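You operate a simulated robot arm through the tools that you are given. There is no shell and no other tool.

The job below is to be done with a simulated robot arm. You get a single attempt, and the scene is never put back.

TASK
Stand the small jug in the drip tray, mop up the spill and put the blue funnel in its holder.
Fine: the jug first; the rag goes back. Set down upright: small jug.

Only the result counts: the job must be done as asked and must still hold three seconds after the hand-in. Knocking over, shifting, dropping, spilling or breaking anything else fails it.

THE ROBOT
A 6-joint arm with a three-finger gripper, fixed in place. Base frame: the origin is at the foot of the arm, x ahead of it, y to its left, z up. Lengths are in m, angles in degrees, forces in N, time in s.
Its first joint turns from -166.0 to 166.0 degrees. Payload 4.89 kg.
The tool frame sits at the grasp point between the pads (the TCP): z along the fingers, y along the line on which they close. The tips reach 0.03 m beyond it. The gripper opens to 0.164 m. The gripper's body begins 0.125 m behind the TCP.
Orientation is that of the tool frame in the base frame, as a unit quaternion [w, x, y, z]. With the fingers straight down and closing along the base's y, the tool's x points along the base's -x, its y along +y and its z along -z.

THE INTERFACE
- The arm moves only by the tool servo_tool. Its argument "targets" is one flat list of numbers, 7 for each row, row after row: the shift along the tool's x, y, z in units of 20 mm (1.0 is 20 mm), then the turn, a rotation vector about the tool's x, y, z in units of 5 degrees (1.0 is 5 degrees), then the gripper command, from -1 (shut) to 1 (fully open), values between in proportion. In form: [dx, dy, dz, rx, ry, rz, hand, dx, dy, dz, rx, ry, rz, hand, ...]. A call has 1 to 20 rows; each row shifts and turns the commanded pose from where the row before left it, along the tool's axes as they then stand. A call with a number of a shift or a turn outside -1 to 1 is refused whole. A row lasts 0.2 s, in which the tool goes at most 0.05 m and 8.6 degrees; a call with a longer step from one row to the next is refused whole, and so is a gripper value outside its range. Where a pose cannot be reached the arm comes as near as it can. A force on the tool above 40 N (or 10 N above the force at the start of the call, whichever is more), or a blocked arm, ends the call early, and 0.2 s more pass. Each finger travels about 0.108 m/s and halts on what it meets, pressing with about 25 N; the grip force reading is that of the motor and also rises with nothing between the fingers. The clock runs only during rows and for 0.2 s after the last one: add rows that do not move to give the fingers time. It gives the time, the measured TCP pose, the force on the tool (base axes), the opening and the grip force at its end, in the units of the frame above (readings bear some noise), with the torque about the TCP (base axes, N m) and any sound that the robot's microphone picked up.
- Cameras (640 x 400 px; columns grow to the right, rows downward): "scene" is fixed at [0.0548, 0.4909, 1.4008]; the picture's right is [-0.51, -0.86, 0.00], its down [-0.35, 0.21, -0.91] and it looks along [0.78, -0.47, -0.41] (base axes); focal length 308 px, centre (320, 200). "wrist" rides on the gripper at [0.076, -0.002, -0.152] in the tool frame; the picture's right is [0.02, 1.00, 0.00], its down [-0.88, 0.02, -0.47] and it looks along [-0.47, 0.01, 0.88] (tool axes); focal length 247 px, centre (320, 200). There is no depth. A picture from a camera that has moved, and an enlarged one, comes with that camera's place and axes in the base frame and with its lens. The place of the scene camera against the robot may be out by one fixed shift of up to 0.025 m in any direction.
- capture(camera): a new picture of that camera. It takes no simulated time.
- raise_lower(by): slides the trunk up (or, below 0, down) by that many m; the arm rides with it, the base frame stays. It gives what a move gives, with no picture.
- inspect(camera, box): a new picture of the part [left, top, right, bottom] of that camera's present view, enlarged. It takes no simulated time.
- hand_in(): hands the job in; it is judged then, once.

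Places have to be worked out from the pictures, the camera data and where the tool is seen. Open the gripper and draw the arm clear of the work before you hand the job in, unless the task says otherwise.

The tools are called after ">>>" as name(argument=value, ...) on one line, values as JSON. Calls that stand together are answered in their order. servo_tool: Moves the arm, as the interface text tells. Its arguments: {"type":"object","properties":{"targets":{"type":"array","items":{"type":"number"}}},"required":["targets"]} The other tools are called the same way: raise_lower (by) slides the trunk up or down; capture (camera) takes a picture; inspect (camera, box) takes an enlarged picture of a part of a camera's view; hand_in () hands the job in.

At the start:

```text
clock: 0.0
ee_pos: [0.5308, -0.2105, 1.3031]
tcp_rot: [0.001, 0.001, 1.0, 0.001]
wrist_force: [0.8, -0.1, 0.1]
wrist_torque: [-0.02, -0.01, 0.02]
finger_gap: 0.164
grip_force: 0.1
trunk travel left (down, up): [-0.175, 0.215]
```

scene: 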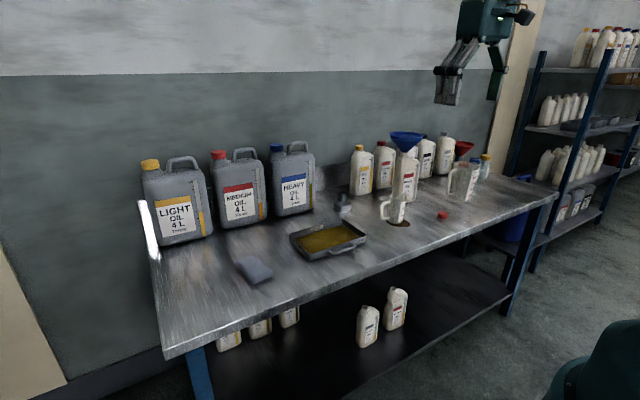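
wrist: 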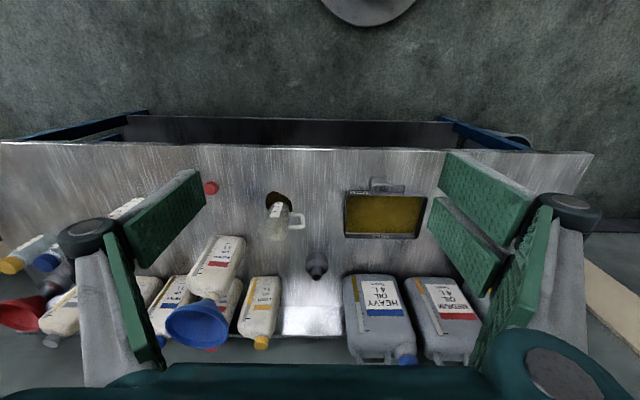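

I start by looking at the scene enlarged to identify the jug, spill, rag, funnel and holder.

>>> inspect(camera="scene", box=[340, 110, 500, 240])

>>> inspect(camera="scene", box=[220, 170, 380, 300])

>>> inspect(camera="wrist", box=[140, 140, 460, 370])

>>> inspect(camera="wrist", box=[230, 170, 350, 290])

```text
3.08 times, centred on (420, 175) of scene
camera zoom: at [0.0548, 0.4909, 1.4008], right [-0.51, -0.86, 0.0], down [-0.35, 0.21, -0.91], along [0.78, -0.47, -0.41], focal length 949 px, centre (12, 277)
```

zoom: 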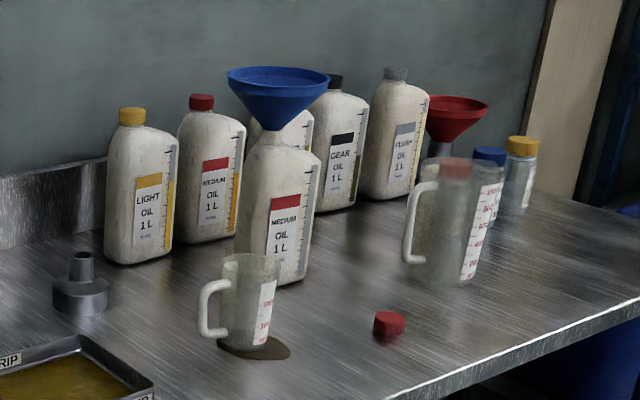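

```text
3.08 times, centred on (300, 235) of scene
camera zoom: at [0.0548, 0.4909, 1.4008], right [-0.51, -0.86, 0.0], down [-0.35, 0.21, -0.91], along [0.78, -0.47, -0.41], focal length 949 px, centre (382, 92)
```

zoom: 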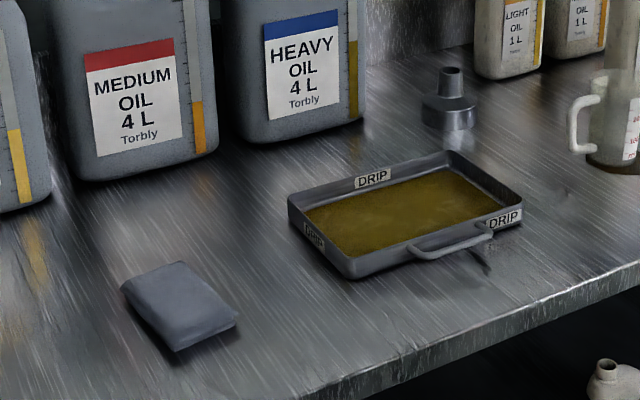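

```text
1.74 times, centred on (300, 255) of wrist
camera zoom: at [0.4557, -0.2113, 1.4557], right [-0.02, 1.0, 0.0], down [0.88, 0.02, 0.47], along [0.47, 0.01, -0.88], focal length 430 px, centre (355, 104)
```

zoom: 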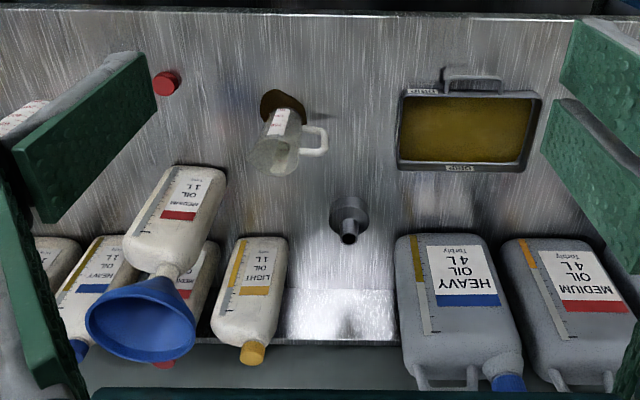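

```text
3.33 times, centred on (290, 230) of wrist
camera zoom: at [0.4557, -0.2113, 1.4557], right [-0.02, 1.0, 0.0], down [0.88, 0.02, 0.47], along [0.47, 0.01, -0.88], focal length 823 px, centre (420, 100)
```

zoom: 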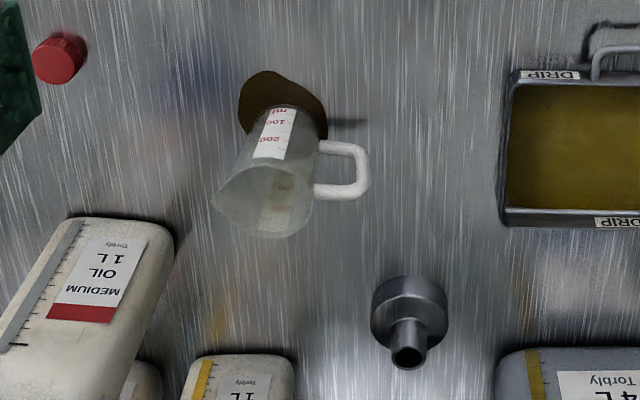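

The spill sits under the small jug, near (0.80, -0.32) with the table at about z=0.83. I zoom in further on the holder, the funnels, the rag and the tray.

>>> inspect(camera="scene", box=[380, 120, 440, 170])

>>> inspect(camera="scene", box=[440, 130, 500, 210])

>>> inspect(camera="scene", box=[370, 160, 430, 235])

>>> inspect(camera="scene", box=[325, 180, 365, 220])

>>> inspect(camera="scene", box=[150, 130, 350, 320])

```text
8.00 times, centred on (410, 145) of scene
camera zoom: at [0.0548, 0.4909, 1.4008], right [-0.51, -0.86, 0.0], down [-0.35, 0.21, -0.91], along [0.78, -0.47, -0.41], focal length 2468 px, centre (-400, 640)
```

zoom: 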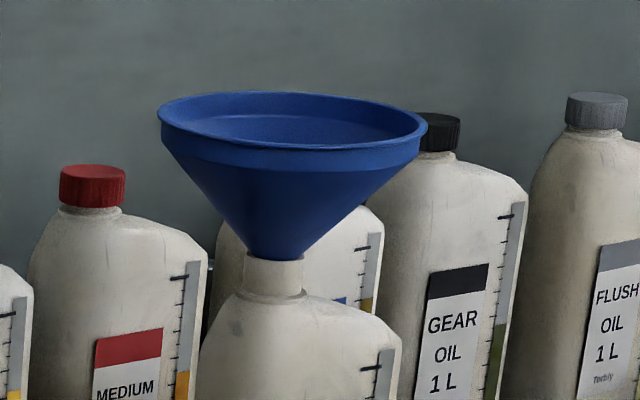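

```text
5.00 times, centred on (470, 170) of scene
camera zoom: at [0.0548, 0.4909, 1.4008], right [-0.51, -0.86, 0.0], down [-0.35, 0.21, -0.91], along [0.78, -0.47, -0.41], focal length 1542 px, centre (-430, 350)
```

zoom: 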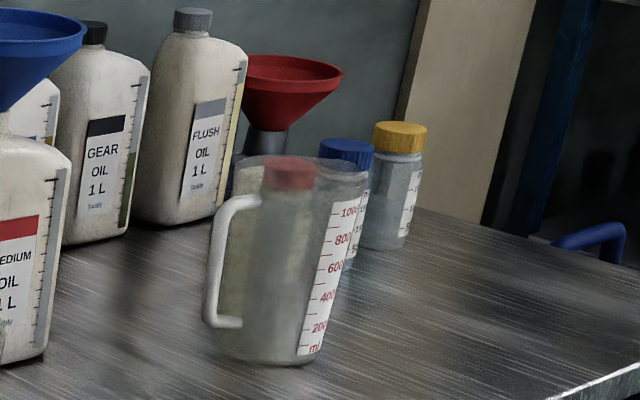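

```text
5.33 times, centred on (400, 198) of scene
camera zoom: at [0.0548, 0.4909, 1.4008], right [-0.51, -0.86, 0.0], down [-0.35, 0.21, -0.91], along [0.78, -0.47, -0.41], focal length 1645 px, centre (-107, 213)
```

zoom: 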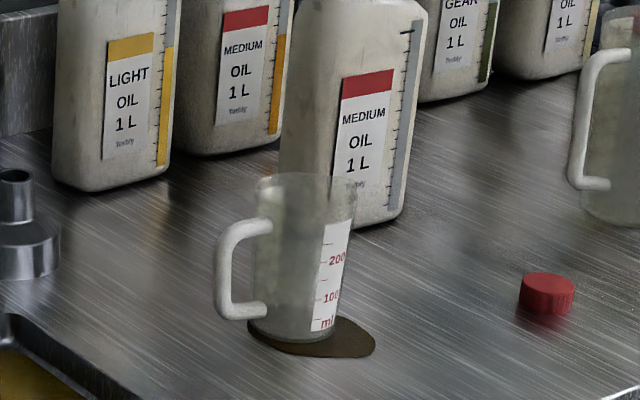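

```text
10.00 times, centred on (345, 200) of scene
camera zoom: at [0.0548, 0.4909, 1.4008], right [-0.51, -0.86, 0.0], down [-0.35, 0.21, -0.91], along [0.78, -0.47, -0.41], focal length 3085 px, centre (70, 200)
```

zoom: 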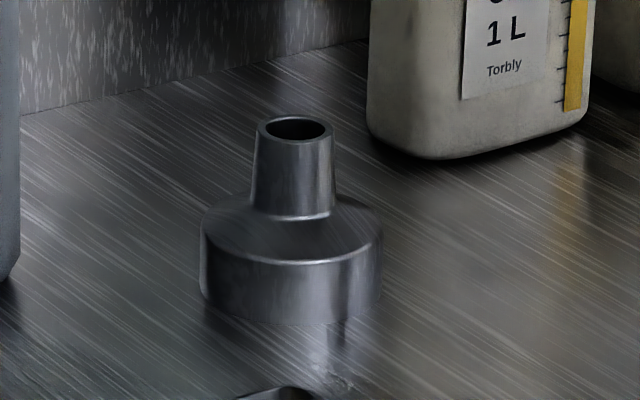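

```text
2.11 times, centred on (250, 225) of scene
camera zoom: at [0.0548, 0.4909, 1.4008], right [-0.51, -0.86, 0.0], down [-0.35, 0.21, -0.91], along [0.78, -0.47, -0.41], focal length 650 px, centre (467, 147)
```

zoom: 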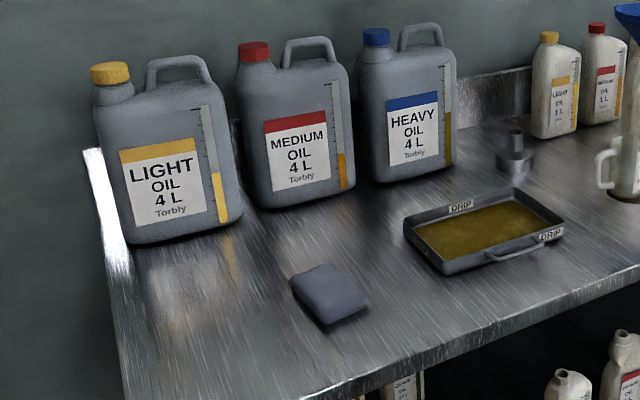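

The scene is clear: small jug standing on the spill, drip tray, grey rag, blue funnel in the open "Medium" 1 L bottle, and the empty grey holder; the red funnel sits on its own identical holder. I move the tool a bit forward and down for a closer wrist view that I can triangulate with.

>>> servo_tool(targets=[-1, -0.5, 0.5, 0, 0, 0, 1, -1, -0.5, 0.5, 0, 0, 0, 1, -1, -0.5, 0.5, 0, 0, 0, 1, -1, -0.5, 0.5, 0, 0, 0, 1, -1, -0.5, 0.5, 0, 0, 0, 1, -1, -0.5, 0.5, 0, 0, 0, 1, -1, -0.5, 0.5, 0, 0, 0, 1, -1, -0.5, 0.5, 0, 0, 0, 1, 0, 0, 0, 0, 0, 0, 1])

>>> capture(camera="wrist")

>>> capture(camera="scene")

```text
clock: 2.0
ee_pos: [0.6937, -0.2918, 1.2219]
tcp_rot: [0.0, 0.0, 1.0, 0.0]
wrist_force: [1.4, -0.7, 0.0]
wrist_torque: [0.07, 0.08, -0.01]
finger_gap: 0.1638
grip_force: 0.1
trunk travel left (down, up): [-0.175, 0.215]
```

```text
taken
camera wrist: at [0.6176, -0.2929, 1.3741], right [-0.02, 1.0, 0.0], down [0.88, 0.02, 0.47], along [0.47, 0.01, -0.88], focal length 247 px, centre (320, 200)
```

wrist: 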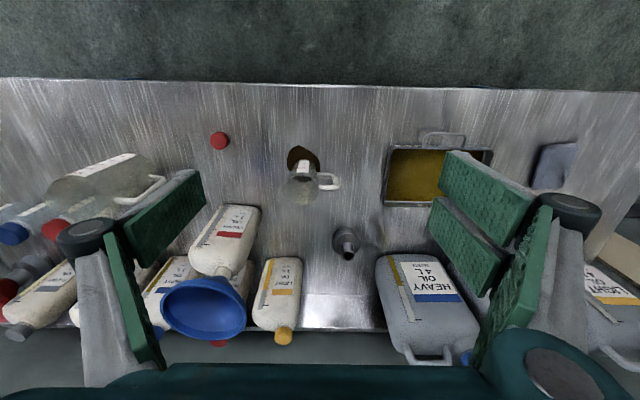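

```text
taken
```

scene: 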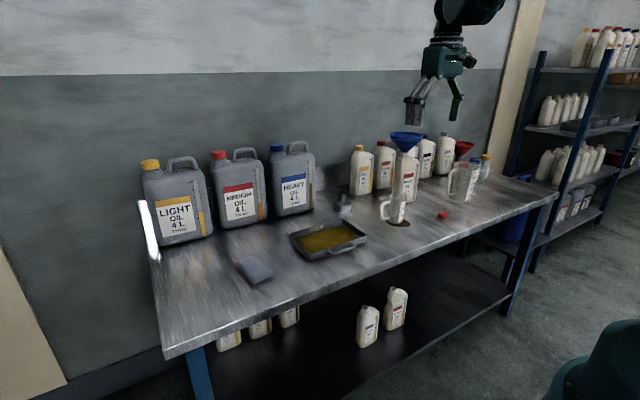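

The view improved. I enlarge each object for measurement from this pose.

>>> inspect(camera="wrist", box=[270, 130, 360, 220])

>>> inspect(camera="wrist", box=[370, 120, 610, 220])

>>> inspect(camera="wrist", box=[150, 190, 390, 350])

>>> inspect(camera="wrist", box=[320, 220, 370, 270])

```text
4.44 times, centred on (315, 175) of wrist
camera zoom: at [0.6176, -0.2929, 1.3741], right [-0.02, 1.0, 0.0], down [0.88, 0.02, 0.47], along [0.47, 0.01, -0.88], focal length 1098 px, centre (342, 311)
```

zoom: 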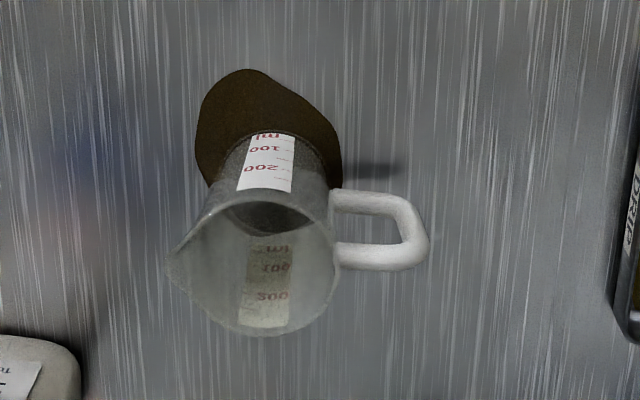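

```text
2.67 times, centred on (490, 170) of wrist
camera zoom: at [0.6176, -0.2929, 1.3741], right [-0.02, 1.0, 0.0], down [0.88, 0.02, 0.47], along [0.47, 0.01, -0.88], focal length 659 px, centre (-133, 280)
```

zoom: 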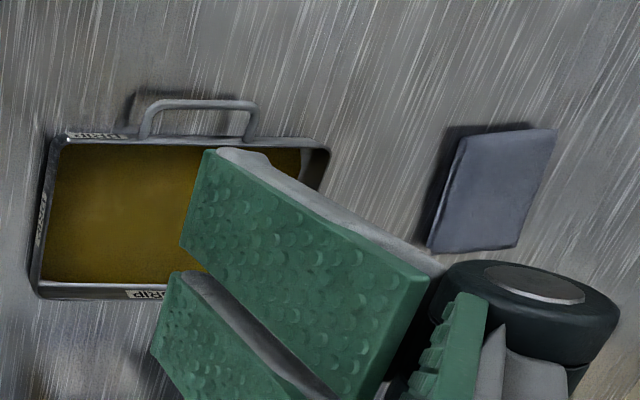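

```text
2.50 times, centred on (270, 270) of wrist
camera zoom: at [0.6176, -0.2929, 1.3741], right [-0.02, 1.0, 0.0], down [0.88, 0.02, 0.47], along [0.47, 0.01, -0.88], focal length 617 px, centre (445, 25)
```

zoom: 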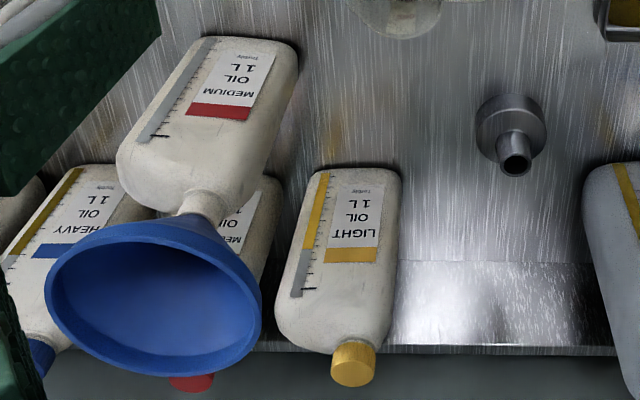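

```text
8.00 times, centred on (345, 245) of wrist
camera zoom: at [0.6176, -0.2929, 1.3741], right [-0.02, 1.0, 0.0], down [0.88, 0.02, 0.47], along [0.47, 0.01, -0.88], focal length 1976 px, centre (120, -160)
```

zoom: 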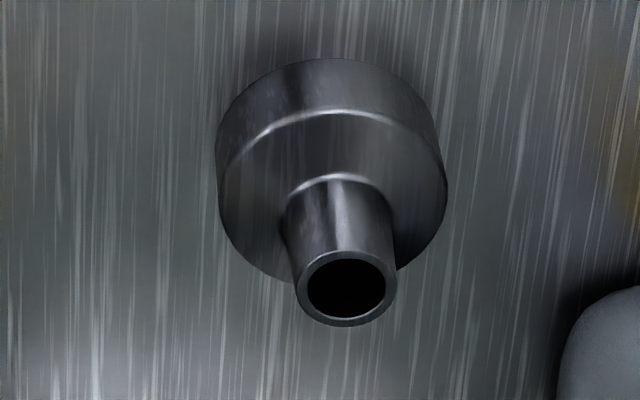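

Estimates: jug at about (0.836, -0.325) with rim at about z 0.91 and radius 0.032; tray spans x 0.76–0.90 and y -0.13–0.08; rag around (0.805, 0.242); holder tube at (1.03, -0.21), top about 0.90; funnel rim at (0.93, -0.45, 1.13). The jug's handle points to +y, so I turn the tool 90° so the fingers close along x.

>>> servo_tool(targets=[0, 0, 0, 0, 0, 1, 1, 0, 0, 0, 0, 0, 1, 1, 0, 0, 0, 0, 0, 1, 1, 0, 0, 0, 0, 0, 1, 1, 0, 0, 0, 0, 0, 1, 1, 0, 0, 0, 0, 0, 1, 1, 0, 0, 0, 0, 0, 1, 1, 0, 0, 0, 0, 0, 1, 1, 0, 0, 0, 0, 0, 1, 1, 0, 0, 0, 0, 0, 1, 1, 0, 0, 0, 0, 0, 1, 1, 0, 0, 0, 0, 0, 1, 1, 0, 0, 0, 0, 0, 1, 1, 0, 0, 0, 0, 0, 1, 1, 0, 0, 0, 0, 0, 1, 1, 0, 0, 0, 0, 0, 1, 1, 0, 0, 0, 0, 0, 1, 1, 0, 0, 0, 0, 0, 1, 1, 0, 0, 0, 0, 0, 0, 1])

>>> capture(camera="wrist")

```text
clock: 6.0
ee_pos: [0.6924, -0.2903, 1.223]
tcp_rot: [0.0, 0.708, 0.707, 0.001]
wrist_force: [0.9, 0.4, 0.7]
wrist_torque: [0.01, 0.0, 0.03]
finger_gap: 0.164
grip_force: 0.0
trunk travel left (down, up): [-0.175, 0.215]
```

```text
taken
camera wrist: at [0.6902, -0.2135, 1.3753], right [1.0, 0.02, 0.0], down [0.02, -0.88, 0.47], along [0.01, -0.47, -0.88], focal length 247 px, centre (320, 200)
```

wrist: 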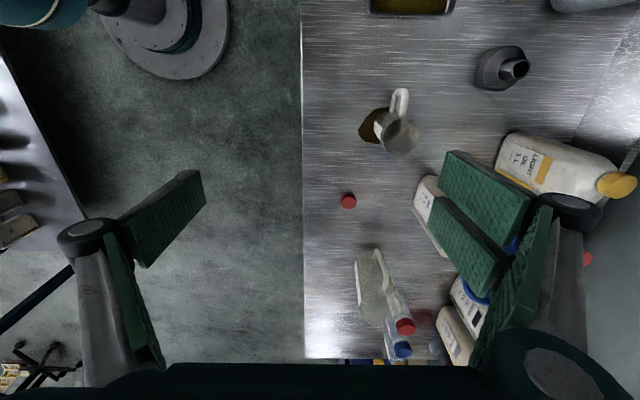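

Orientation is right. I zoom in on the jug and neighbours from here for a refined position.

>>> inspect(camera="wrist", box=[340, 75, 460, 165])

>>> inspect(camera="wrist", box=[400, 30, 640, 280])

```text
4.44 times, centred on (400, 120) of wrist
camera zoom: at [0.6902, -0.2135, 1.3753], right [1.0, 0.02, 0.0], down [0.02, -0.88, 0.47], along [0.01, -0.47, -0.88], focal length 1098 px, centre (-36, 556)
```

zoom: 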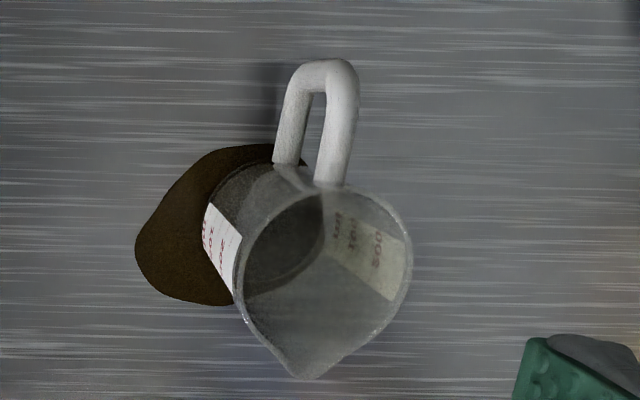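

```text
1.60 times, centred on (520, 155) of wrist
camera zoom: at [0.6902, -0.2135, 1.3753], right [1.0, 0.02, 0.0], down [0.02, -0.88, 0.47], along [0.01, -0.47, -0.88], focal length 395 px, centre (0, 272)
```

zoom: 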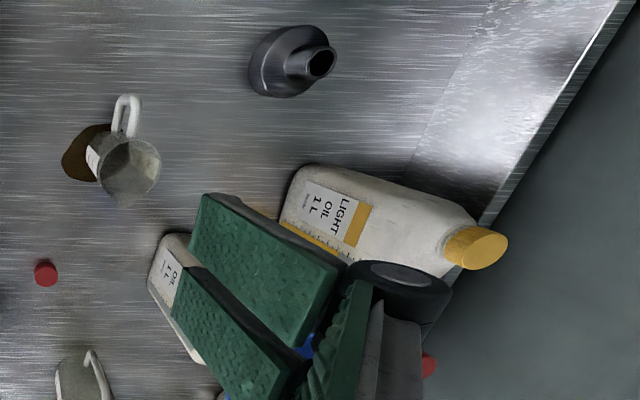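

Jug rim refined to about (0.847, -0.324). The table height is still uncertain (0.78–0.83), so I'll move over a bare patch between jug and tray and touch down gently to measure it, looking around on the way.

>>> servo_tool(targets=[0.292, 0.658, 0.929, 0, 0, 0, 0, 0.292, 0.658, 0.929, 0, 0, 0, 0, 0.292, 0.658, 0.929, 0, 0, 0, 0, 0.292, 0.658, 0.929, 0, 0, 0, 0, 0.292, 0.658, 0.929, 0, 0, 0, 0, 0.292, 0.658, 0.929, 0, 0, 0, 0, 0.292, 0.658, 0.929, 0, 0, 0, 0, 0.292, 0.658, 0.929, 0, 0, 0, 0, 0.292, 0.658, 0.929, 0, 0, 0, 0, 0.292, 0.658, 0.929, 0, 0, 0, 0, 0.292, 0.658, 0.929, 0, 0, 0, 0, 0.292, 0.658, 0.929, 0, 0, 0, 0, 0, 0, 0, 0, 0, 0, 0])

>>> capture(camera="wrist")

>>> capture(camera="scene")

```text
clock: 8.8
ee_pos: [0.8534, -0.2203, 1.0002]
tcp_rot: [0.0, 0.708, 0.707, 0.0]
wrist_force: [0.3, -0.5, -0.2]
wrist_torque: [0.02, 0.02, -0.01]
finger_gap: 0.0818
grip_force: 0.1
trunk travel left (down, up): [-0.175, 0.215]
```

```text
taken
camera wrist: at [0.8511, -0.1429, 1.1518], right [1.0, 0.02, 0.0], down [0.02, -0.88, 0.47], along [0.01, -0.47, -0.88], focal length 247 px, centre (320, 200)
```

wrist: 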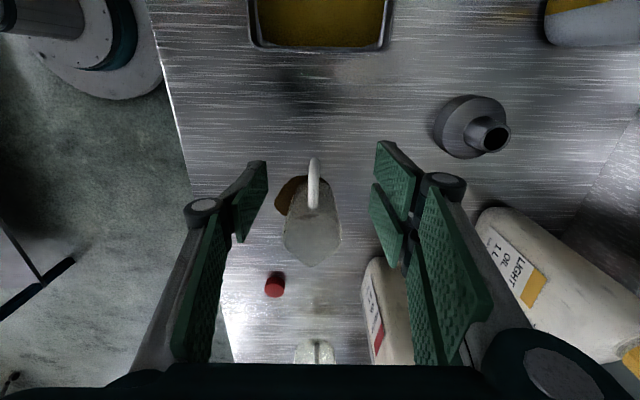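

```text
taken
```

scene: 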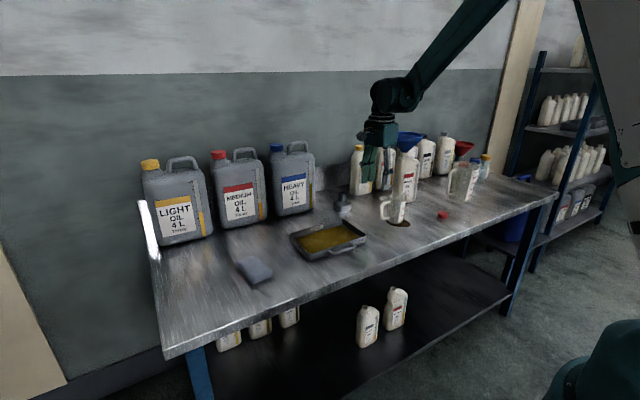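

Good close view. I zoom on the jug and holder again, then touch down.

>>> inspect(camera="wrist", box=[265, 150, 365, 275])

>>> inspect(camera="wrist", box=[420, 80, 530, 180])

>>> servo_tool(targets=[0, 0, 1, 0, 0, 0, 0, 0, 0, 1, 0, 0, 0, 0, 0, 0, 1, 0, 0, 0, 0, 0, 0, 1, 0, 0, 0, 0, 0, 0, 0.5, 0, 0, 0, 0, 0, 0, 0, 0, 0, 0, 0])

>>> capture(camera="wrist")

```text
3.20 times, centred on (315, 212) of wrist
camera zoom: at [0.8511, -0.1429, 1.1518], right [1.0, 0.02, 0.0], down [0.02, -0.88, 0.47], along [0.01, -0.47, -0.88], focal length 790 px, centre (336, 160)
```

zoom: 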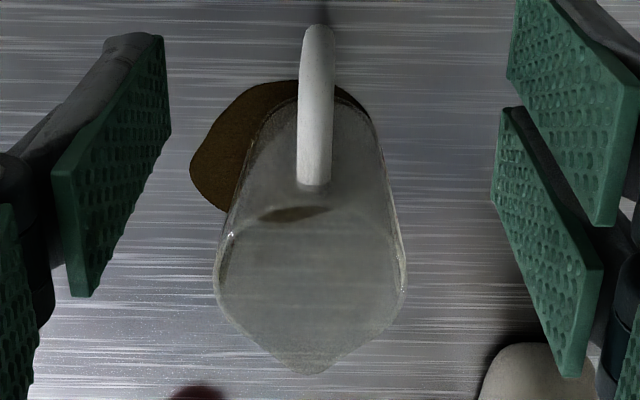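

```text
4.00 times, centred on (475, 130) of wrist
camera zoom: at [0.8511, -0.1429, 1.1518], right [1.0, 0.02, 0.0], down [0.02, -0.88, 0.47], along [0.01, -0.47, -0.88], focal length 988 px, centre (-300, 480)
```

zoom: 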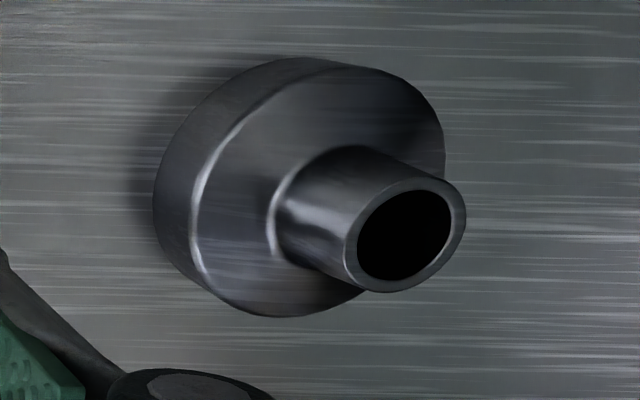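

```text
clock: 10.2
ee_pos: [0.8499, -0.2203, 0.912]
tcp_rot: [0.0, 0.707, 0.707, 0.0]
wrist_force: [0.3, 0.0, 0.1]
wrist_torque: [0.0, 0.04, -0.01]
finger_gap: 0.082
grip_force: 0.1
trunk travel left (down, up): [-0.175, 0.215]
```

```text
taken
camera wrist: at [0.8498, -0.1432, 1.0636], right [1.0, 0.02, 0.0], down [0.02, -0.88, 0.47], along [0.01, -0.47, -0.88], focal length 247 px, centre (320, 200)
```

wrist: 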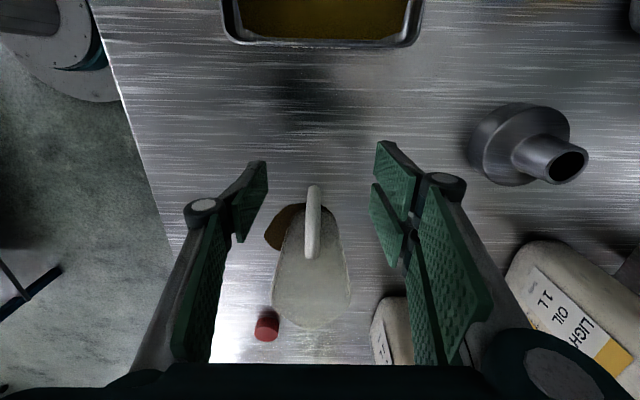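

Tips are at z≈0.882. I descend slowly to find the table by contact.

>>> servo_tool(targets=[0, 0, 0.2, 0, 0, 0, 0, 0, 0, 0.2, 0, 0, 0, 0, 0, 0, 0.2, 0, 0, 0, 0, 0, 0, 0.2, 0, 0, 0, 0, 0, 0, 0.2, 0, 0, 0, 0, 0, 0, 0.2, 0, 0, 0, 0, 0, 0, 0.2, 0, 0, 0, 0, 0, 0, 0.2, 0, 0, 0, 0, 0, 0, 0.2, 0, 0, 0, 0, 0, 0, 0.2, 0, 0, 0, 0, 0, 0, 0.2, 0, 0, 0, 0, 0, 0, 0.2, 0, 0, 0, 0, 0, 0, 0.2, 0, 0, 0, 0, 0, 0, 0.2, 0, 0, 0, 0, 0, 0, 0.2, 0, 0, 0, 0, 0, 0, 0.2, 0, 0, 0, 0, 0, 0, 0.2, 0, 0, 0, 0, 0, 0, 0.2, 0, 0, 0, 0, 0, 0, 0.2, 0, 0, 0, 0, 0, 0, 0.2, 0, 0, 0, 0])

```text
clock: 14.4
ee_pos: [0.8489, -0.2223, 0.8298]
tcp_rot: [0.0, 0.707, 0.707, 0.0]
wrist_force: [-0.7, 0.2, 0.2]
wrist_torque: [-0.04, -0.04, 0.01]
finger_gap: 0.0823
grip_force: 0.0
trunk travel left (down, up): [-0.175, 0.215]
```

No contact with tips at z≈0.80, so the table is lower. I continue.

>>> servo_tool(targets=[0, 0, 0.15, 0, 0, 0, 0, 0, 0, 0.15, 0, 0, 0, 0, 0, 0, 0.15, 0, 0, 0, 0, 0, 0, 0.15, 0, 0, 0, 0, 0, 0, 0.15, 0, 0, 0, 0, 0, 0, 0.15, 0, 0, 0, 0, 0, 0, 0.15, 0, 0, 0, 0, 0, 0, 0.15, 0, 0, 0, 0, 0, 0, 0.15, 0, 0, 0, 0, 0, 0, 0.15, 0, 0, 0, 0, 0, 0, 0.15, 0, 0, 0, 0, 0, 0, 0.15, 0, 0, 0, 0, 0, 0, 0.15, 0, 0, 0, 0, 0, 0, 0.15, 0, 0, 0, 0, 0, 0, 0.15, 0, 0, 0, 0, 0, 0, 0.15, 0, 0, 0, 0, 0, 0, 0.15, 0, 0, 0, 0, 0, 0, 0.15, 0, 0, 0, 0, 0, 0, 0.15, 0, 0, 0, 0, 0, 0, 0.15, 0, 0, 0, 0])

>>> capture(camera="wrist")

```text
clock: 15.2
ee_pos: [0.8454, -0.221, 0.8302]
tcp_rot: [0.0, 0.708, 0.707, -0.001]
wrist_force: [-25.7, 2.3, 83.3]
wrist_torque: [0.31, 0.47, -0.17]
finger_gap: 0.0489
grip_force: 22.5
trunk travel left (down, up): [-0.175, 0.215]
stopped in row 3: the force on the tool passed its limit at 58 N (the readings are from after the stop); the commanded pose is now the measured one
```

```text
taken
camera wrist: at [0.8452, -0.1442, 0.982], right [1.0, 0.02, 0.0], down [0.02, -0.88, 0.47], along [0.01, -0.47, -0.88], focal length 247 px, centre (320, 200)
```

wrist: 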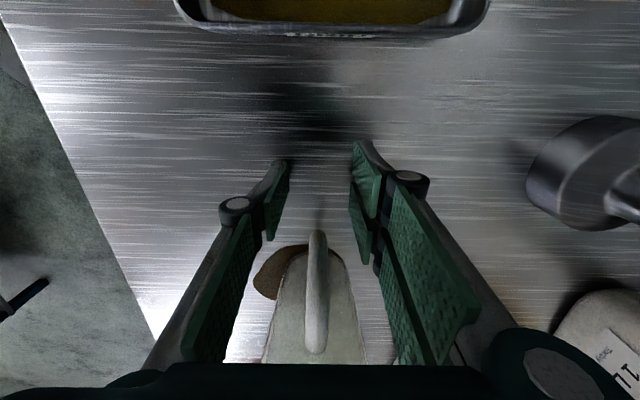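

Contact: table is at about z≈0.798. I back off straight up.

>>> servo_tool(targets=[0, 0, -0.5, 0, 0, 0, 0, 0, 0, -1, 0, 0, 0, 0, 0, 0, -1, 0, 0, 0, 0, 0, 0, -1, 0, 0, 0, 0, 0, 0, -1, 0, 0, 0, 0, 0, 0, -1, 0, 0, 0, 0, 0, 0, -1, 0, 0, 0, 0, 0, 0, -1, 0, 0, 0, 0.6, 0, 0, 0, 0, 0, 0, 0.6, 0, 0, 0, 0, 0, 0, 0.6])

>>> capture(camera="wrist")

>>> inspect(camera="scene", box=[300, 110, 460, 250])

```text
clock: 17.4
ee_pos: [0.8491, -0.2223, 0.9765]
tcp_rot: [-0.001, 0.707, 0.707, 0.0]
wrist_force: [-0.5, -0.5, 0.3]
wrist_torque: [-0.01, -0.07, 0.0]
finger_gap: 0.1309
grip_force: 0.1
trunk travel left (down, up): [-0.175, 0.215]
```

```text
taken
camera wrist: at [0.8491, -0.1448, 1.1291], right [1.0, 0.02, 0.0], down [0.02, -0.88, 0.47], along [0.01, -0.47, -0.88], focal length 247 px, centre (320, 200)
```

wrist: 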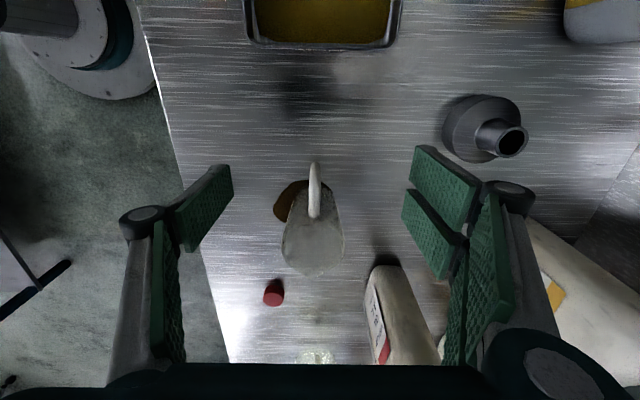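

```text
2.86 times, centred on (380, 180) of scene
camera zoom: at [0.0548, 0.4909, 1.4008], right [-0.51, -0.86, 0.0], down [-0.35, 0.21, -0.91], along [0.78, -0.47, -0.41], focal length 881 px, centre (149, 257)
```

zoom: 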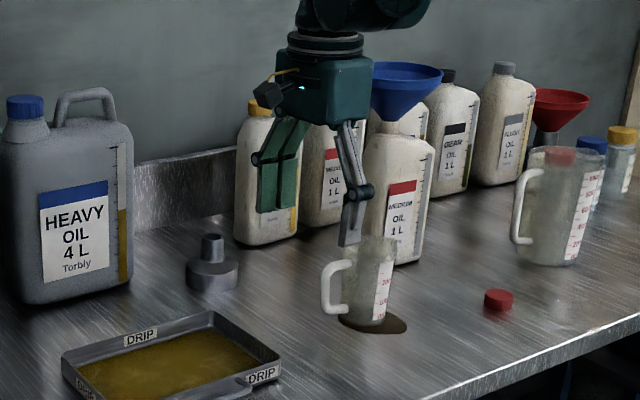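

Table found at z≈0.798 and nothing was disturbed. Jug rim re-triangulated to (0.8455, -0.322, 0.905), radius about 0.037. I move above the jug at the present height, then look before descending.

>>> servo_tool(targets=[-1, -0.04, 0, 0, 0, 0, 0.6, -1, -0.04, 0, 0, 0, 0, 0.6, -1, -0.04, 0, 0, 0, 0, 0.6, -1, -0.04, 0, 0, 0, 0, 0.6, -1, -0.03, 0, 0, 0, 0, 0.6, 0, 0, 0, 0, 0, 0, 0.6])

>>> capture(camera="wrist")

>>> inspect(camera="scene", box=[340, 110, 460, 240])

```text
clock: 18.8
ee_pos: [0.8493, -0.3237, 0.9733]
tcp_rot: [0.0, 0.708, 0.706, 0.0]
wrist_force: [0.1, -1.1, -0.1]
wrist_torque: [0.02, -0.01, 0.0]
finger_gap: 0.1312
grip_force: 0.1
trunk travel left (down, up): [-0.175, 0.215]
```

```text
taken
camera wrist: at [0.8475, -0.2473, 1.1261], right [1.0, 0.02, 0.0], down [0.02, -0.88, 0.47], along [0.01, -0.47, -0.88], focal length 247 px, centre (320, 200)
```

wrist: 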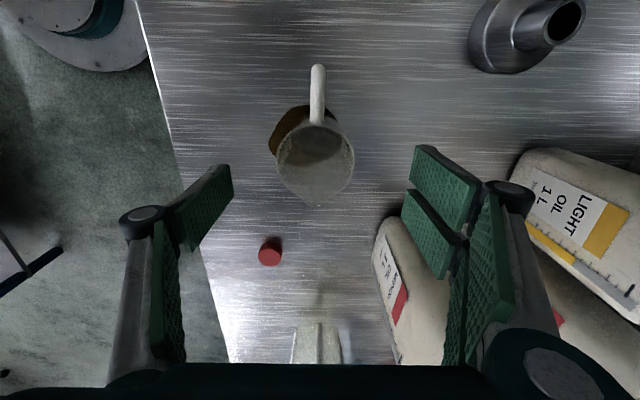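

```text
3.08 times, centred on (400, 175) of scene
camera zoom: at [0.0548, 0.4909, 1.4008], right [-0.51, -0.86, 0.0], down [-0.35, 0.21, -0.91], along [0.78, -0.47, -0.41], focal length 949 px, centre (74, 277)
```

zoom: 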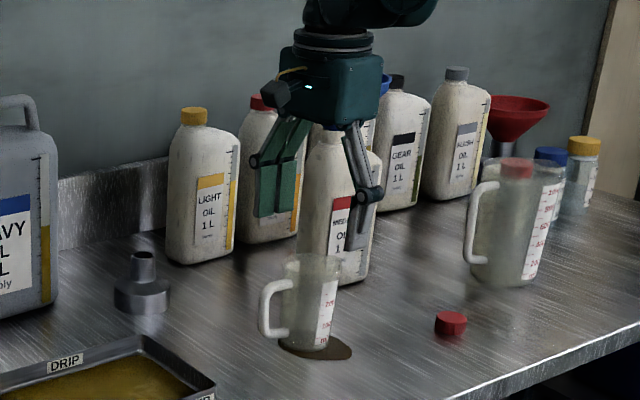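

The jug's rim centre reads (0.845, -0.321), in line with the tool. I descend to TCP z≈0.875 with the fingers either side of it and close.

>>> servo_tool(targets=[0.1, -0.2, 0.7, 0, 0, 0, 0.5, 0, 0, 0.7, 0, 0, 0, 0.5, 0, 0, 0.7, 0, 0, 0, 0.5, 0, 0, 0.7, 0, 0, 0, 0.5, 0, 0, 0.7, 0, 0, 0, 0.5, 0, 0, 0.7, 0, 0, 0, 0.5, 0, 0, 0.7, 0, 0, 0, 0.5, 0, 0, 0, 0, 0, 0, 0.5])

>>> capture(camera="wrist")

>>> inspect(camera="scene", box=[340, 110, 460, 240])

```text
clock: 20.6
ee_pos: [0.8415, -0.3195, 0.8777]
tcp_rot: [0.0, 0.707, 0.707, 0.0]
wrist_force: [0.2, 0.6, 0.5]
wrist_torque: [0.01, 0.0, -0.01]
finger_gap: 0.1229
grip_force: 0.0
trunk travel left (down, up): [-0.175, 0.215]
```

```text
taken
camera wrist: at [0.8406, -0.2421, 1.0289], right [1.0, 0.02, 0.0], down [0.02, -0.88, 0.47], along [0.01, -0.47, -0.88], focal length 247 px, centre (320, 200)
```

wrist: 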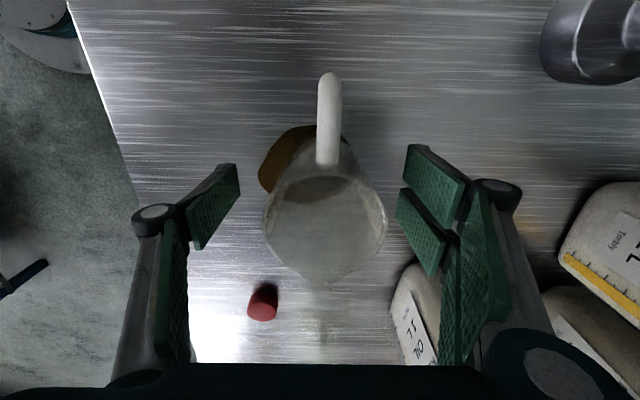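

```text
3.08 times, centred on (400, 175) of scene
camera zoom: at [0.0548, 0.4909, 1.4008], right [-0.51, -0.86, 0.0], down [-0.35, 0.21, -0.91], along [0.78, -0.47, -0.41], focal length 949 px, centre (74, 277)
```

zoom: 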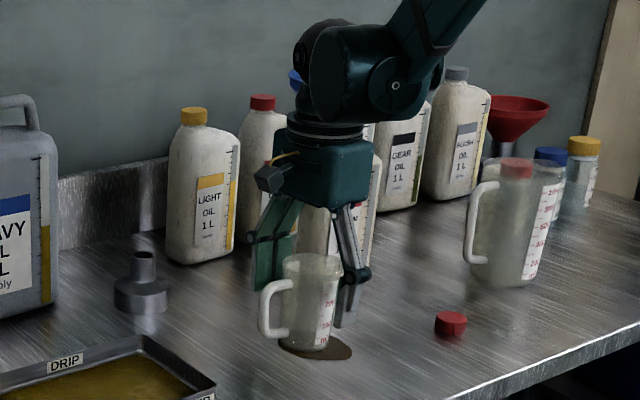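

The fingers straddle the jug evenly with the handle free. I close on it and check the grip.

>>> servo_tool(targets=[0, 0.1, 0, 0, 0, 0, 0.2, 0, 0, 0, 0, 0, 0, 0, 0, 0, 0, 0, 0, 0, -0.2, 0, 0, 0, 0, 0, 0, -0.6, 0, 0, 0, 0, 0, 0, -0.6, 0, 0, 0, 0, 0, 0, -0.6, 0, 0, 0, 0, 0, 0, -0.6])

>>> capture(camera="wrist")

```text
clock: 22.2
ee_pos: [0.8441, -0.3185, 0.8762]
tcp_rot: [0.0, 0.708, 0.706, 0.0]
wrist_force: [0.0, 0.3, 0.2]
wrist_torque: [0.0, -0.01, 0.0]
finger_gap: 0.0734
grip_force: 24.7
trunk travel left (down, up): [-0.175, 0.215]
```

```text
taken
camera wrist: at [0.8435, -0.2417, 1.0288], right [1.0, 0.02, 0.0], down [0.02, -0.88, 0.47], along [0.01, -0.47, -0.88], focal length 247 px, centre (320, 200)
```

wrist: 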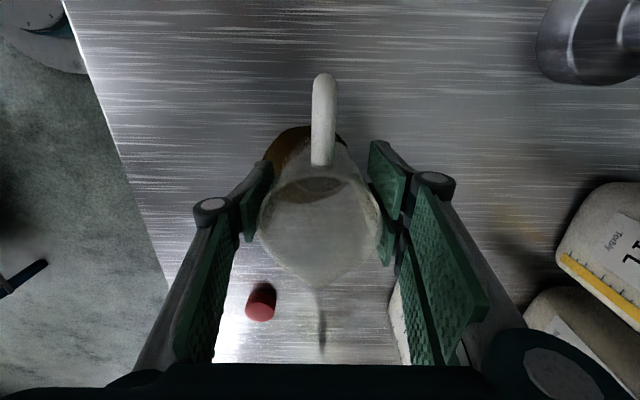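

Firm grip (gap 0.073). I lift slowly straight up 0.10 m and check.

>>> servo_tool(targets=[0, 0, -0.3, 0, 0, 0, -0.6, 0, 0, -0.5, 0, 0, 0, -0.6, 0, 0, -0.5, 0, 0, 0, -0.6, 0, 0, -0.5, 0, 0, 0, -0.6, 0, 0, -0.5, 0, 0, 0, -0.6, 0, 0, -0.5, 0, 0, 0, -0.6, 0, 0, -0.5, 0, 0, 0, -0.6, 0, 0, -0.5, 0, 0, 0, -0.6, 0, 0, -0.5, 0, 0, 0, -0.6, 0, 0, -0.5, 0, 0, 0, -0.6, 0, 0, -0.2, 0, 0, 0, -0.6, 0, 0, 0, 0, 0, 0, -0.6])

>>> capture(camera="wrist")

>>> inspect(camera="scene", box=[280, 110, 460, 260])

```text
clock: 24.8
ee_pos: [0.8445, -0.3196, 0.9775]
tcp_rot: [0.0, 0.708, 0.707, 0.0]
wrist_force: [0.1, 0.3, -0.9]
wrist_torque: [0.02, 0.03, 0.01]
finger_gap: 0.0737
grip_force: 24.4
trunk travel left (down, up): [-0.175, 0.215]
```

```text
taken
camera wrist: at [0.8439, -0.2426, 1.1294], right [1.0, 0.02, 0.0], down [0.02, -0.88, 0.47], along [0.01, -0.47, -0.88], focal length 247 px, centre (320, 200)
```

wrist: 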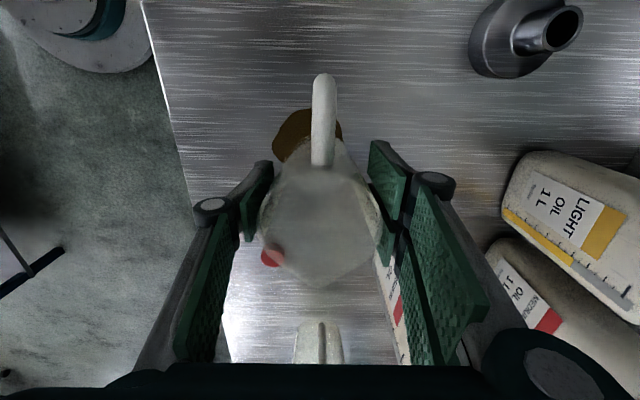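

```text
2.67 times, centred on (370, 185) of scene
camera zoom: at [0.0548, 0.4909, 1.4008], right [-0.51, -0.86, 0.0], down [-0.35, 0.21, -0.91], along [0.78, -0.47, -0.41], focal length 823 px, centre (187, 240)
```

zoom: 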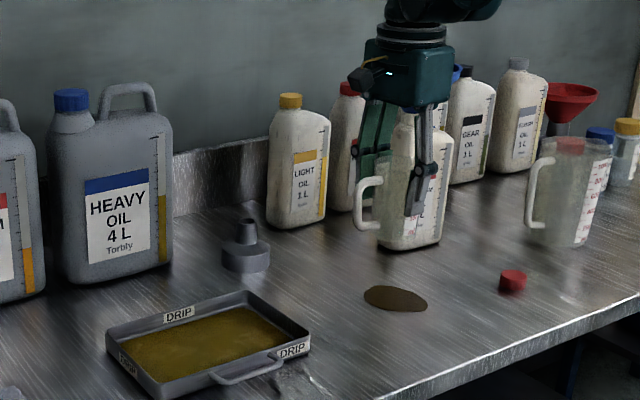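

The jug is held upright and is light (empty). The spill is now exposed. I carry the jug along +y at this height to above the tray, then look.

>>> servo_tool(targets=[0.4, 0, 0, 0, 0, 0, -0.6, 0.8, 0, 0, 0, 0, 0, -0.6, 1, 0, 0, 0, 0, 0, -0.6, 1, 0, 0, 0, 0, 0, -0.6, 1, 0, 0, 0, 0, 0, -0.6, 1, 0, 0, 0, 0, 0, -0.6, 1, 0, 0, 0, 0, 0, -0.6, 1, 0, 0, 0, 0, 0, -0.6, 1, 0, 0, 0, 0, 0, -0.6, 1, 0, 0, 0, 0, 0, -0.6, 1, 0, 0, 0, 0, 0, -0.6, 1, 0, 0, 0, 0, 0, -0.6, 1, 0, 0, 0, 0, 0, -0.6, 1, 0, 0, 0, 0, 0, -0.6, 0.8, 0, 0, 0, 0, 0, -0.6, 0.5, 0, 0, 0, 0, 0, -0.6, 0, 0, 0, 0, 0, 0, -0.6])

>>> capture(camera="wrist")

>>> inspect(camera="scene", box=[250, 130, 400, 280])

```text
clock: 28.4
ee_pos: [0.8444, -0.0301, 0.979]
tcp_rot: [-0.001, 0.707, 0.707, 0.0]
wrist_force: [-0.4, 0.0, -0.9]
wrist_torque: [-0.02, -0.02, 0.0]
finger_gap: 0.0729
grip_force: 25.1
trunk travel left (down, up): [-0.175, 0.215]
```

```text
taken
camera wrist: at [0.8427, 0.0476, 1.1307], right [1.0, 0.02, 0.0], down [0.02, -0.88, 0.47], along [0.01, -0.47, -0.88], focal length 247 px, centre (320, 200)
```

wrist: 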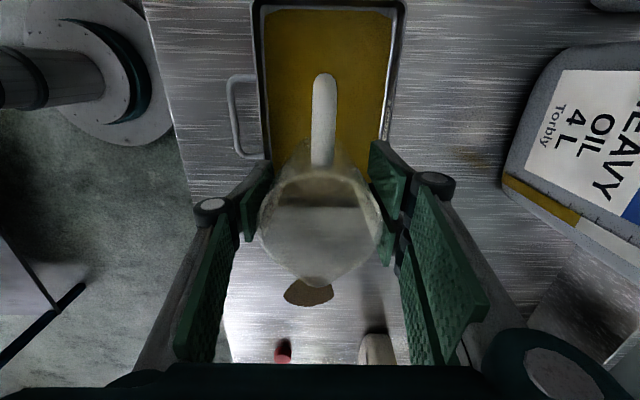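

```text
2.67 times, centred on (325, 205) of scene
camera zoom: at [0.0548, 0.4909, 1.4008], right [-0.51, -0.86, 0.0], down [-0.35, 0.21, -0.91], along [0.78, -0.47, -0.41], focal length 823 px, centre (307, 187)
```

zoom: 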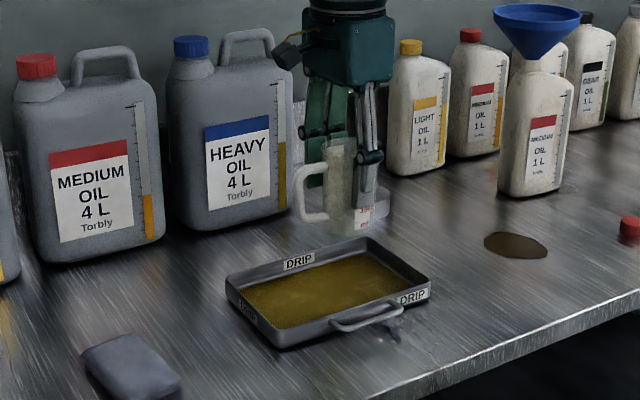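

Tray is measured at about x 0.776–0.926, y -0.12–0.10 (centre 0.85, -0.011); the jug hangs upright over it. I shift to the centre and lower most of the way.

>>> servo_tool(targets=[0.5, 0.2, 0, 0, 0, 0, -0.6, 0.45, 0.05, 0, 0, 0, 0, -0.6, 0, 0, 0.5, 0, 0, 0, -0.6, 0, 0, 0.8, 0, 0, 0, -0.6, 0, 0, 0.8, 0, 0, 0, -0.6, 0, 0, 0.8, 0, 0, 0, -0.6, 0, 0, 0.6, 0, 0, 0, -0.6, 0, 0, 0.3, 0, 0, 0, -0.6, 0, 0, 0.2, 0, 0, 0, -0.6, 0, 0, 0, 0, 0, 0, -0.6])

>>> capture(camera="wrist")

>>> inspect(camera="scene", box=[270, 160, 400, 280])

```text
clock: 30.6
ee_pos: [0.8494, -0.0109, 0.8966]
tcp_rot: [0.0, 0.707, 0.707, -0.001]
wrist_force: [0.4, -0.7, 0.5]
wrist_torque: [0.02, 0.01, -0.01]
finger_gap: 0.0733
grip_force: 24.9
trunk travel left (down, up): [-0.175, 0.215]
```

```text
taken
camera wrist: at [0.8481, 0.065, 1.0488], right [1.0, 0.02, 0.0], down [0.02, -0.88, 0.47], along [0.01, -0.47, -0.88], focal length 247 px, centre (320, 200)
```

wrist: 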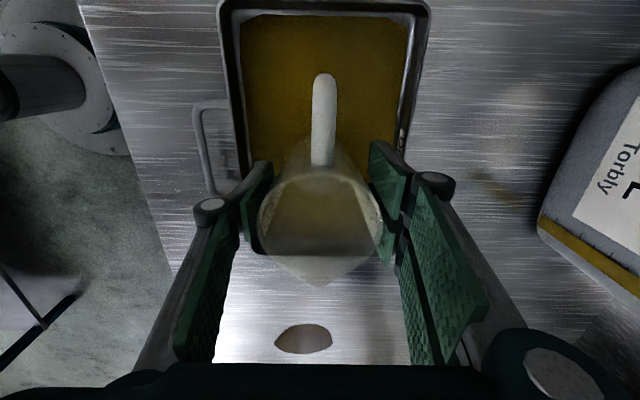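

```text
3.33 times, centred on (335, 220) of scene
camera zoom: at [0.0548, 0.4909, 1.4008], right [-0.51, -0.86, 0.0], down [-0.35, 0.21, -0.91], along [0.78, -0.47, -0.41], focal length 1028 px, centre (270, 133)
```

zoom: 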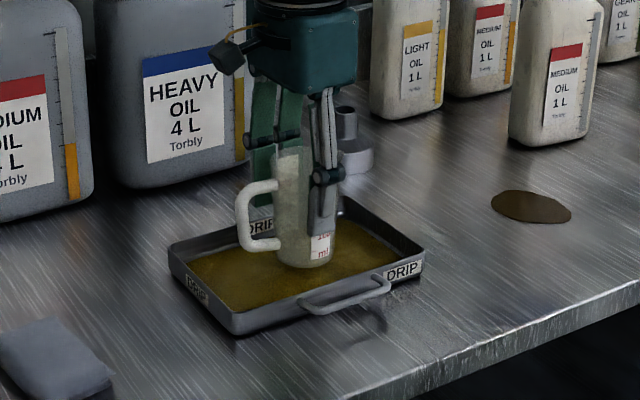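

The jug is centred in the tray, base about 0.02 above the table. I lower in 2 mm steps watching the force.

>>> servo_tool(targets=[0, 0, 0.1, 0, 0, 0, -0.6, 0, 0, 0.1, 0, 0, 0, -0.6, 0, 0, 0.1, 0, 0, 0, -0.6, 0, 0, 0.1, 0, 0, 0, -0.6, 0, 0, 0, 0, 0, 0, -0.6])

```text
clock: 31.8
ee_pos: [0.8493, -0.0123, 0.8888]
tcp_rot: [0.001, 0.707, 0.707, 0.0]
wrist_force: [1.2, 0.2, -0.3]
wrist_torque: [0.0, 0.01, 0.0]
finger_gap: 0.0734
grip_force: 25.1
trunk travel left (down, up): [-0.175, 0.215]
```

>>> servo_tool(targets=[0, 0, 0.1, 0, 0, 0, -0.6, 0, 0, 0.1, 0, 0, 0, -0.6, 0, 0, 0, 0, 0, 0, -0.6])

>>> inspect(camera="scene", box=[300, 180, 370, 250])

```text
clock: 32.6
ee_pos: [0.8497, -0.0113, 0.8847]
tcp_rot: [0.0, 0.707, 0.707, 0.001]
wrist_force: [-0.6, 0.2, 0.0]
wrist_torque: [0.0, 0.05, 0.02]
finger_gap: 0.0734
grip_force: 25.3
trunk travel left (down, up): [-0.175, 0.215]
```

```text
5.71 times, centred on (335, 215) of scene
camera zoom: at [0.0548, 0.4909, 1.4008], right [-0.51, -0.86, 0.0], down [-0.35, 0.21, -0.91], along [0.78, -0.47, -0.41], focal length 1763 px, centre (234, 114)
```

zoom: 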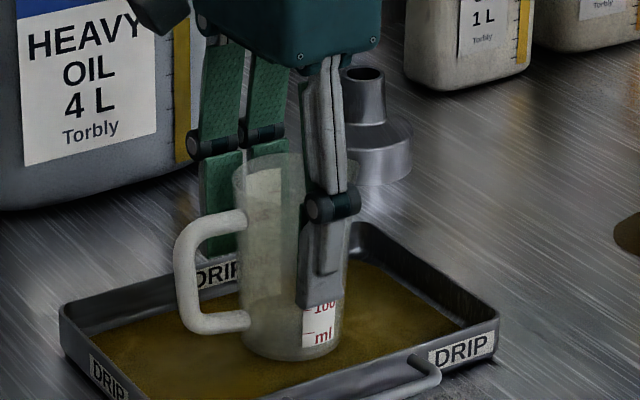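

Base is still a few mm above the floor by arithmetic (TCP 0.8847 vs 0.876 when standing on the table). I continue in 1 mm steps.

>>> servo_tool(targets=[0, 0, 0.06, 0, 0, 0, -0.6, 0, 0, 0.06, 0, 0, 0, -0.6, 0, 0, 0.06, 0, 0, 0, -0.6, 0, 0, 0, 0, 0, 0, -0.6])

```text
clock: 33.6
ee_pos: [0.849, -0.0108, 0.8806]
tcp_rot: [0.0, 0.707, 0.707, 0.0]
wrist_force: [-0.1, 0.0, -1.0]
wrist_torque: [0.0, 0.03, 0.01]
finger_gap: 0.0734
grip_force: 24.8
trunk travel left (down, up): [-0.175, 0.215]
```

>>> servo_tool(targets=[0, 0, 0.06, 0, 0, 0, -0.6, 0, 0, 0.04, 0, 0, 0, -0.6, 0, 0, 0, 0, 0, 0, -0.6])

```text
clock: 34.4
ee_pos: [0.8487, -0.0116, 0.8798]
tcp_rot: [0.0, 0.708, 0.706, 0.001]
wrist_force: [0.0, -2.1, 7.3]
wrist_torque: [-0.2, 0.0, 0.02]
finger_gap: 0.0734
grip_force: 24.6
trunk travel left (down, up): [-0.175, 0.215]
```

Contact felt (7 N): the jug stands on the tray floor. I open the fingers modestly and rise straight up.

>>> servo_tool(targets=[0, 0, -0.03, 0, 0, 0, -0.6, 0, 0, 0, 0, 0, 0, -0.05, 0, 0, 0, 0, 0, 0, 0.1, 0, 0, 0, 0, 0, 0, 0.25, 0, 0, 0, 0, 0, 0, 0.25, 0, 0, 0, 0, 0, 0, 0.25])

>>> capture(camera="wrist")

>>> inspect(camera="scene", box=[280, 160, 400, 270])

```text
clock: 35.8
ee_pos: [0.8494, -0.0106, 0.8803]
tcp_rot: [0.0, 0.707, 0.707, 0.0]
wrist_force: [0.0, 0.6, -0.7]
wrist_torque: [0.01, 0.02, 0.0]
finger_gap: 0.1023
grip_force: 0.1
trunk travel left (down, up): [-0.175, 0.215]
```

```text
taken
camera wrist: at [0.8484, 0.0667, 1.033], right [1.0, 0.02, 0.0], down [0.02, -0.88, 0.47], along [0.01, -0.47, -0.88], focal length 247 px, centre (320, 200)
```

wrist: 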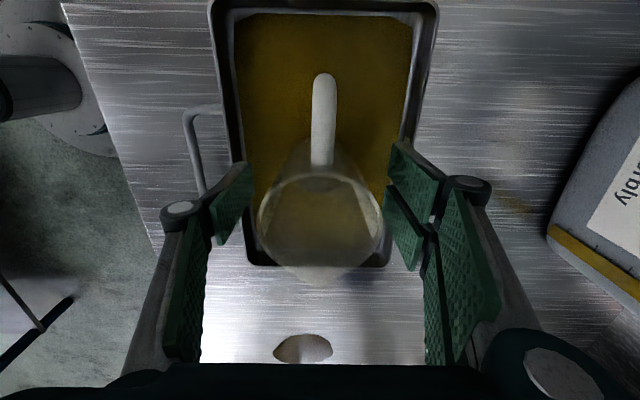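

```text
3.64 times, centred on (340, 215) of scene
camera zoom: at [0.0548, 0.4909, 1.4008], right [-0.51, -0.86, 0.0], down [-0.35, 0.21, -0.91], along [0.78, -0.47, -0.41], focal length 1122 px, centre (247, 146)
```

zoom: 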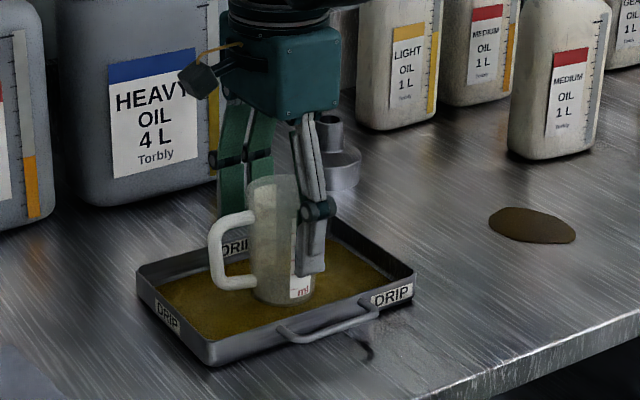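

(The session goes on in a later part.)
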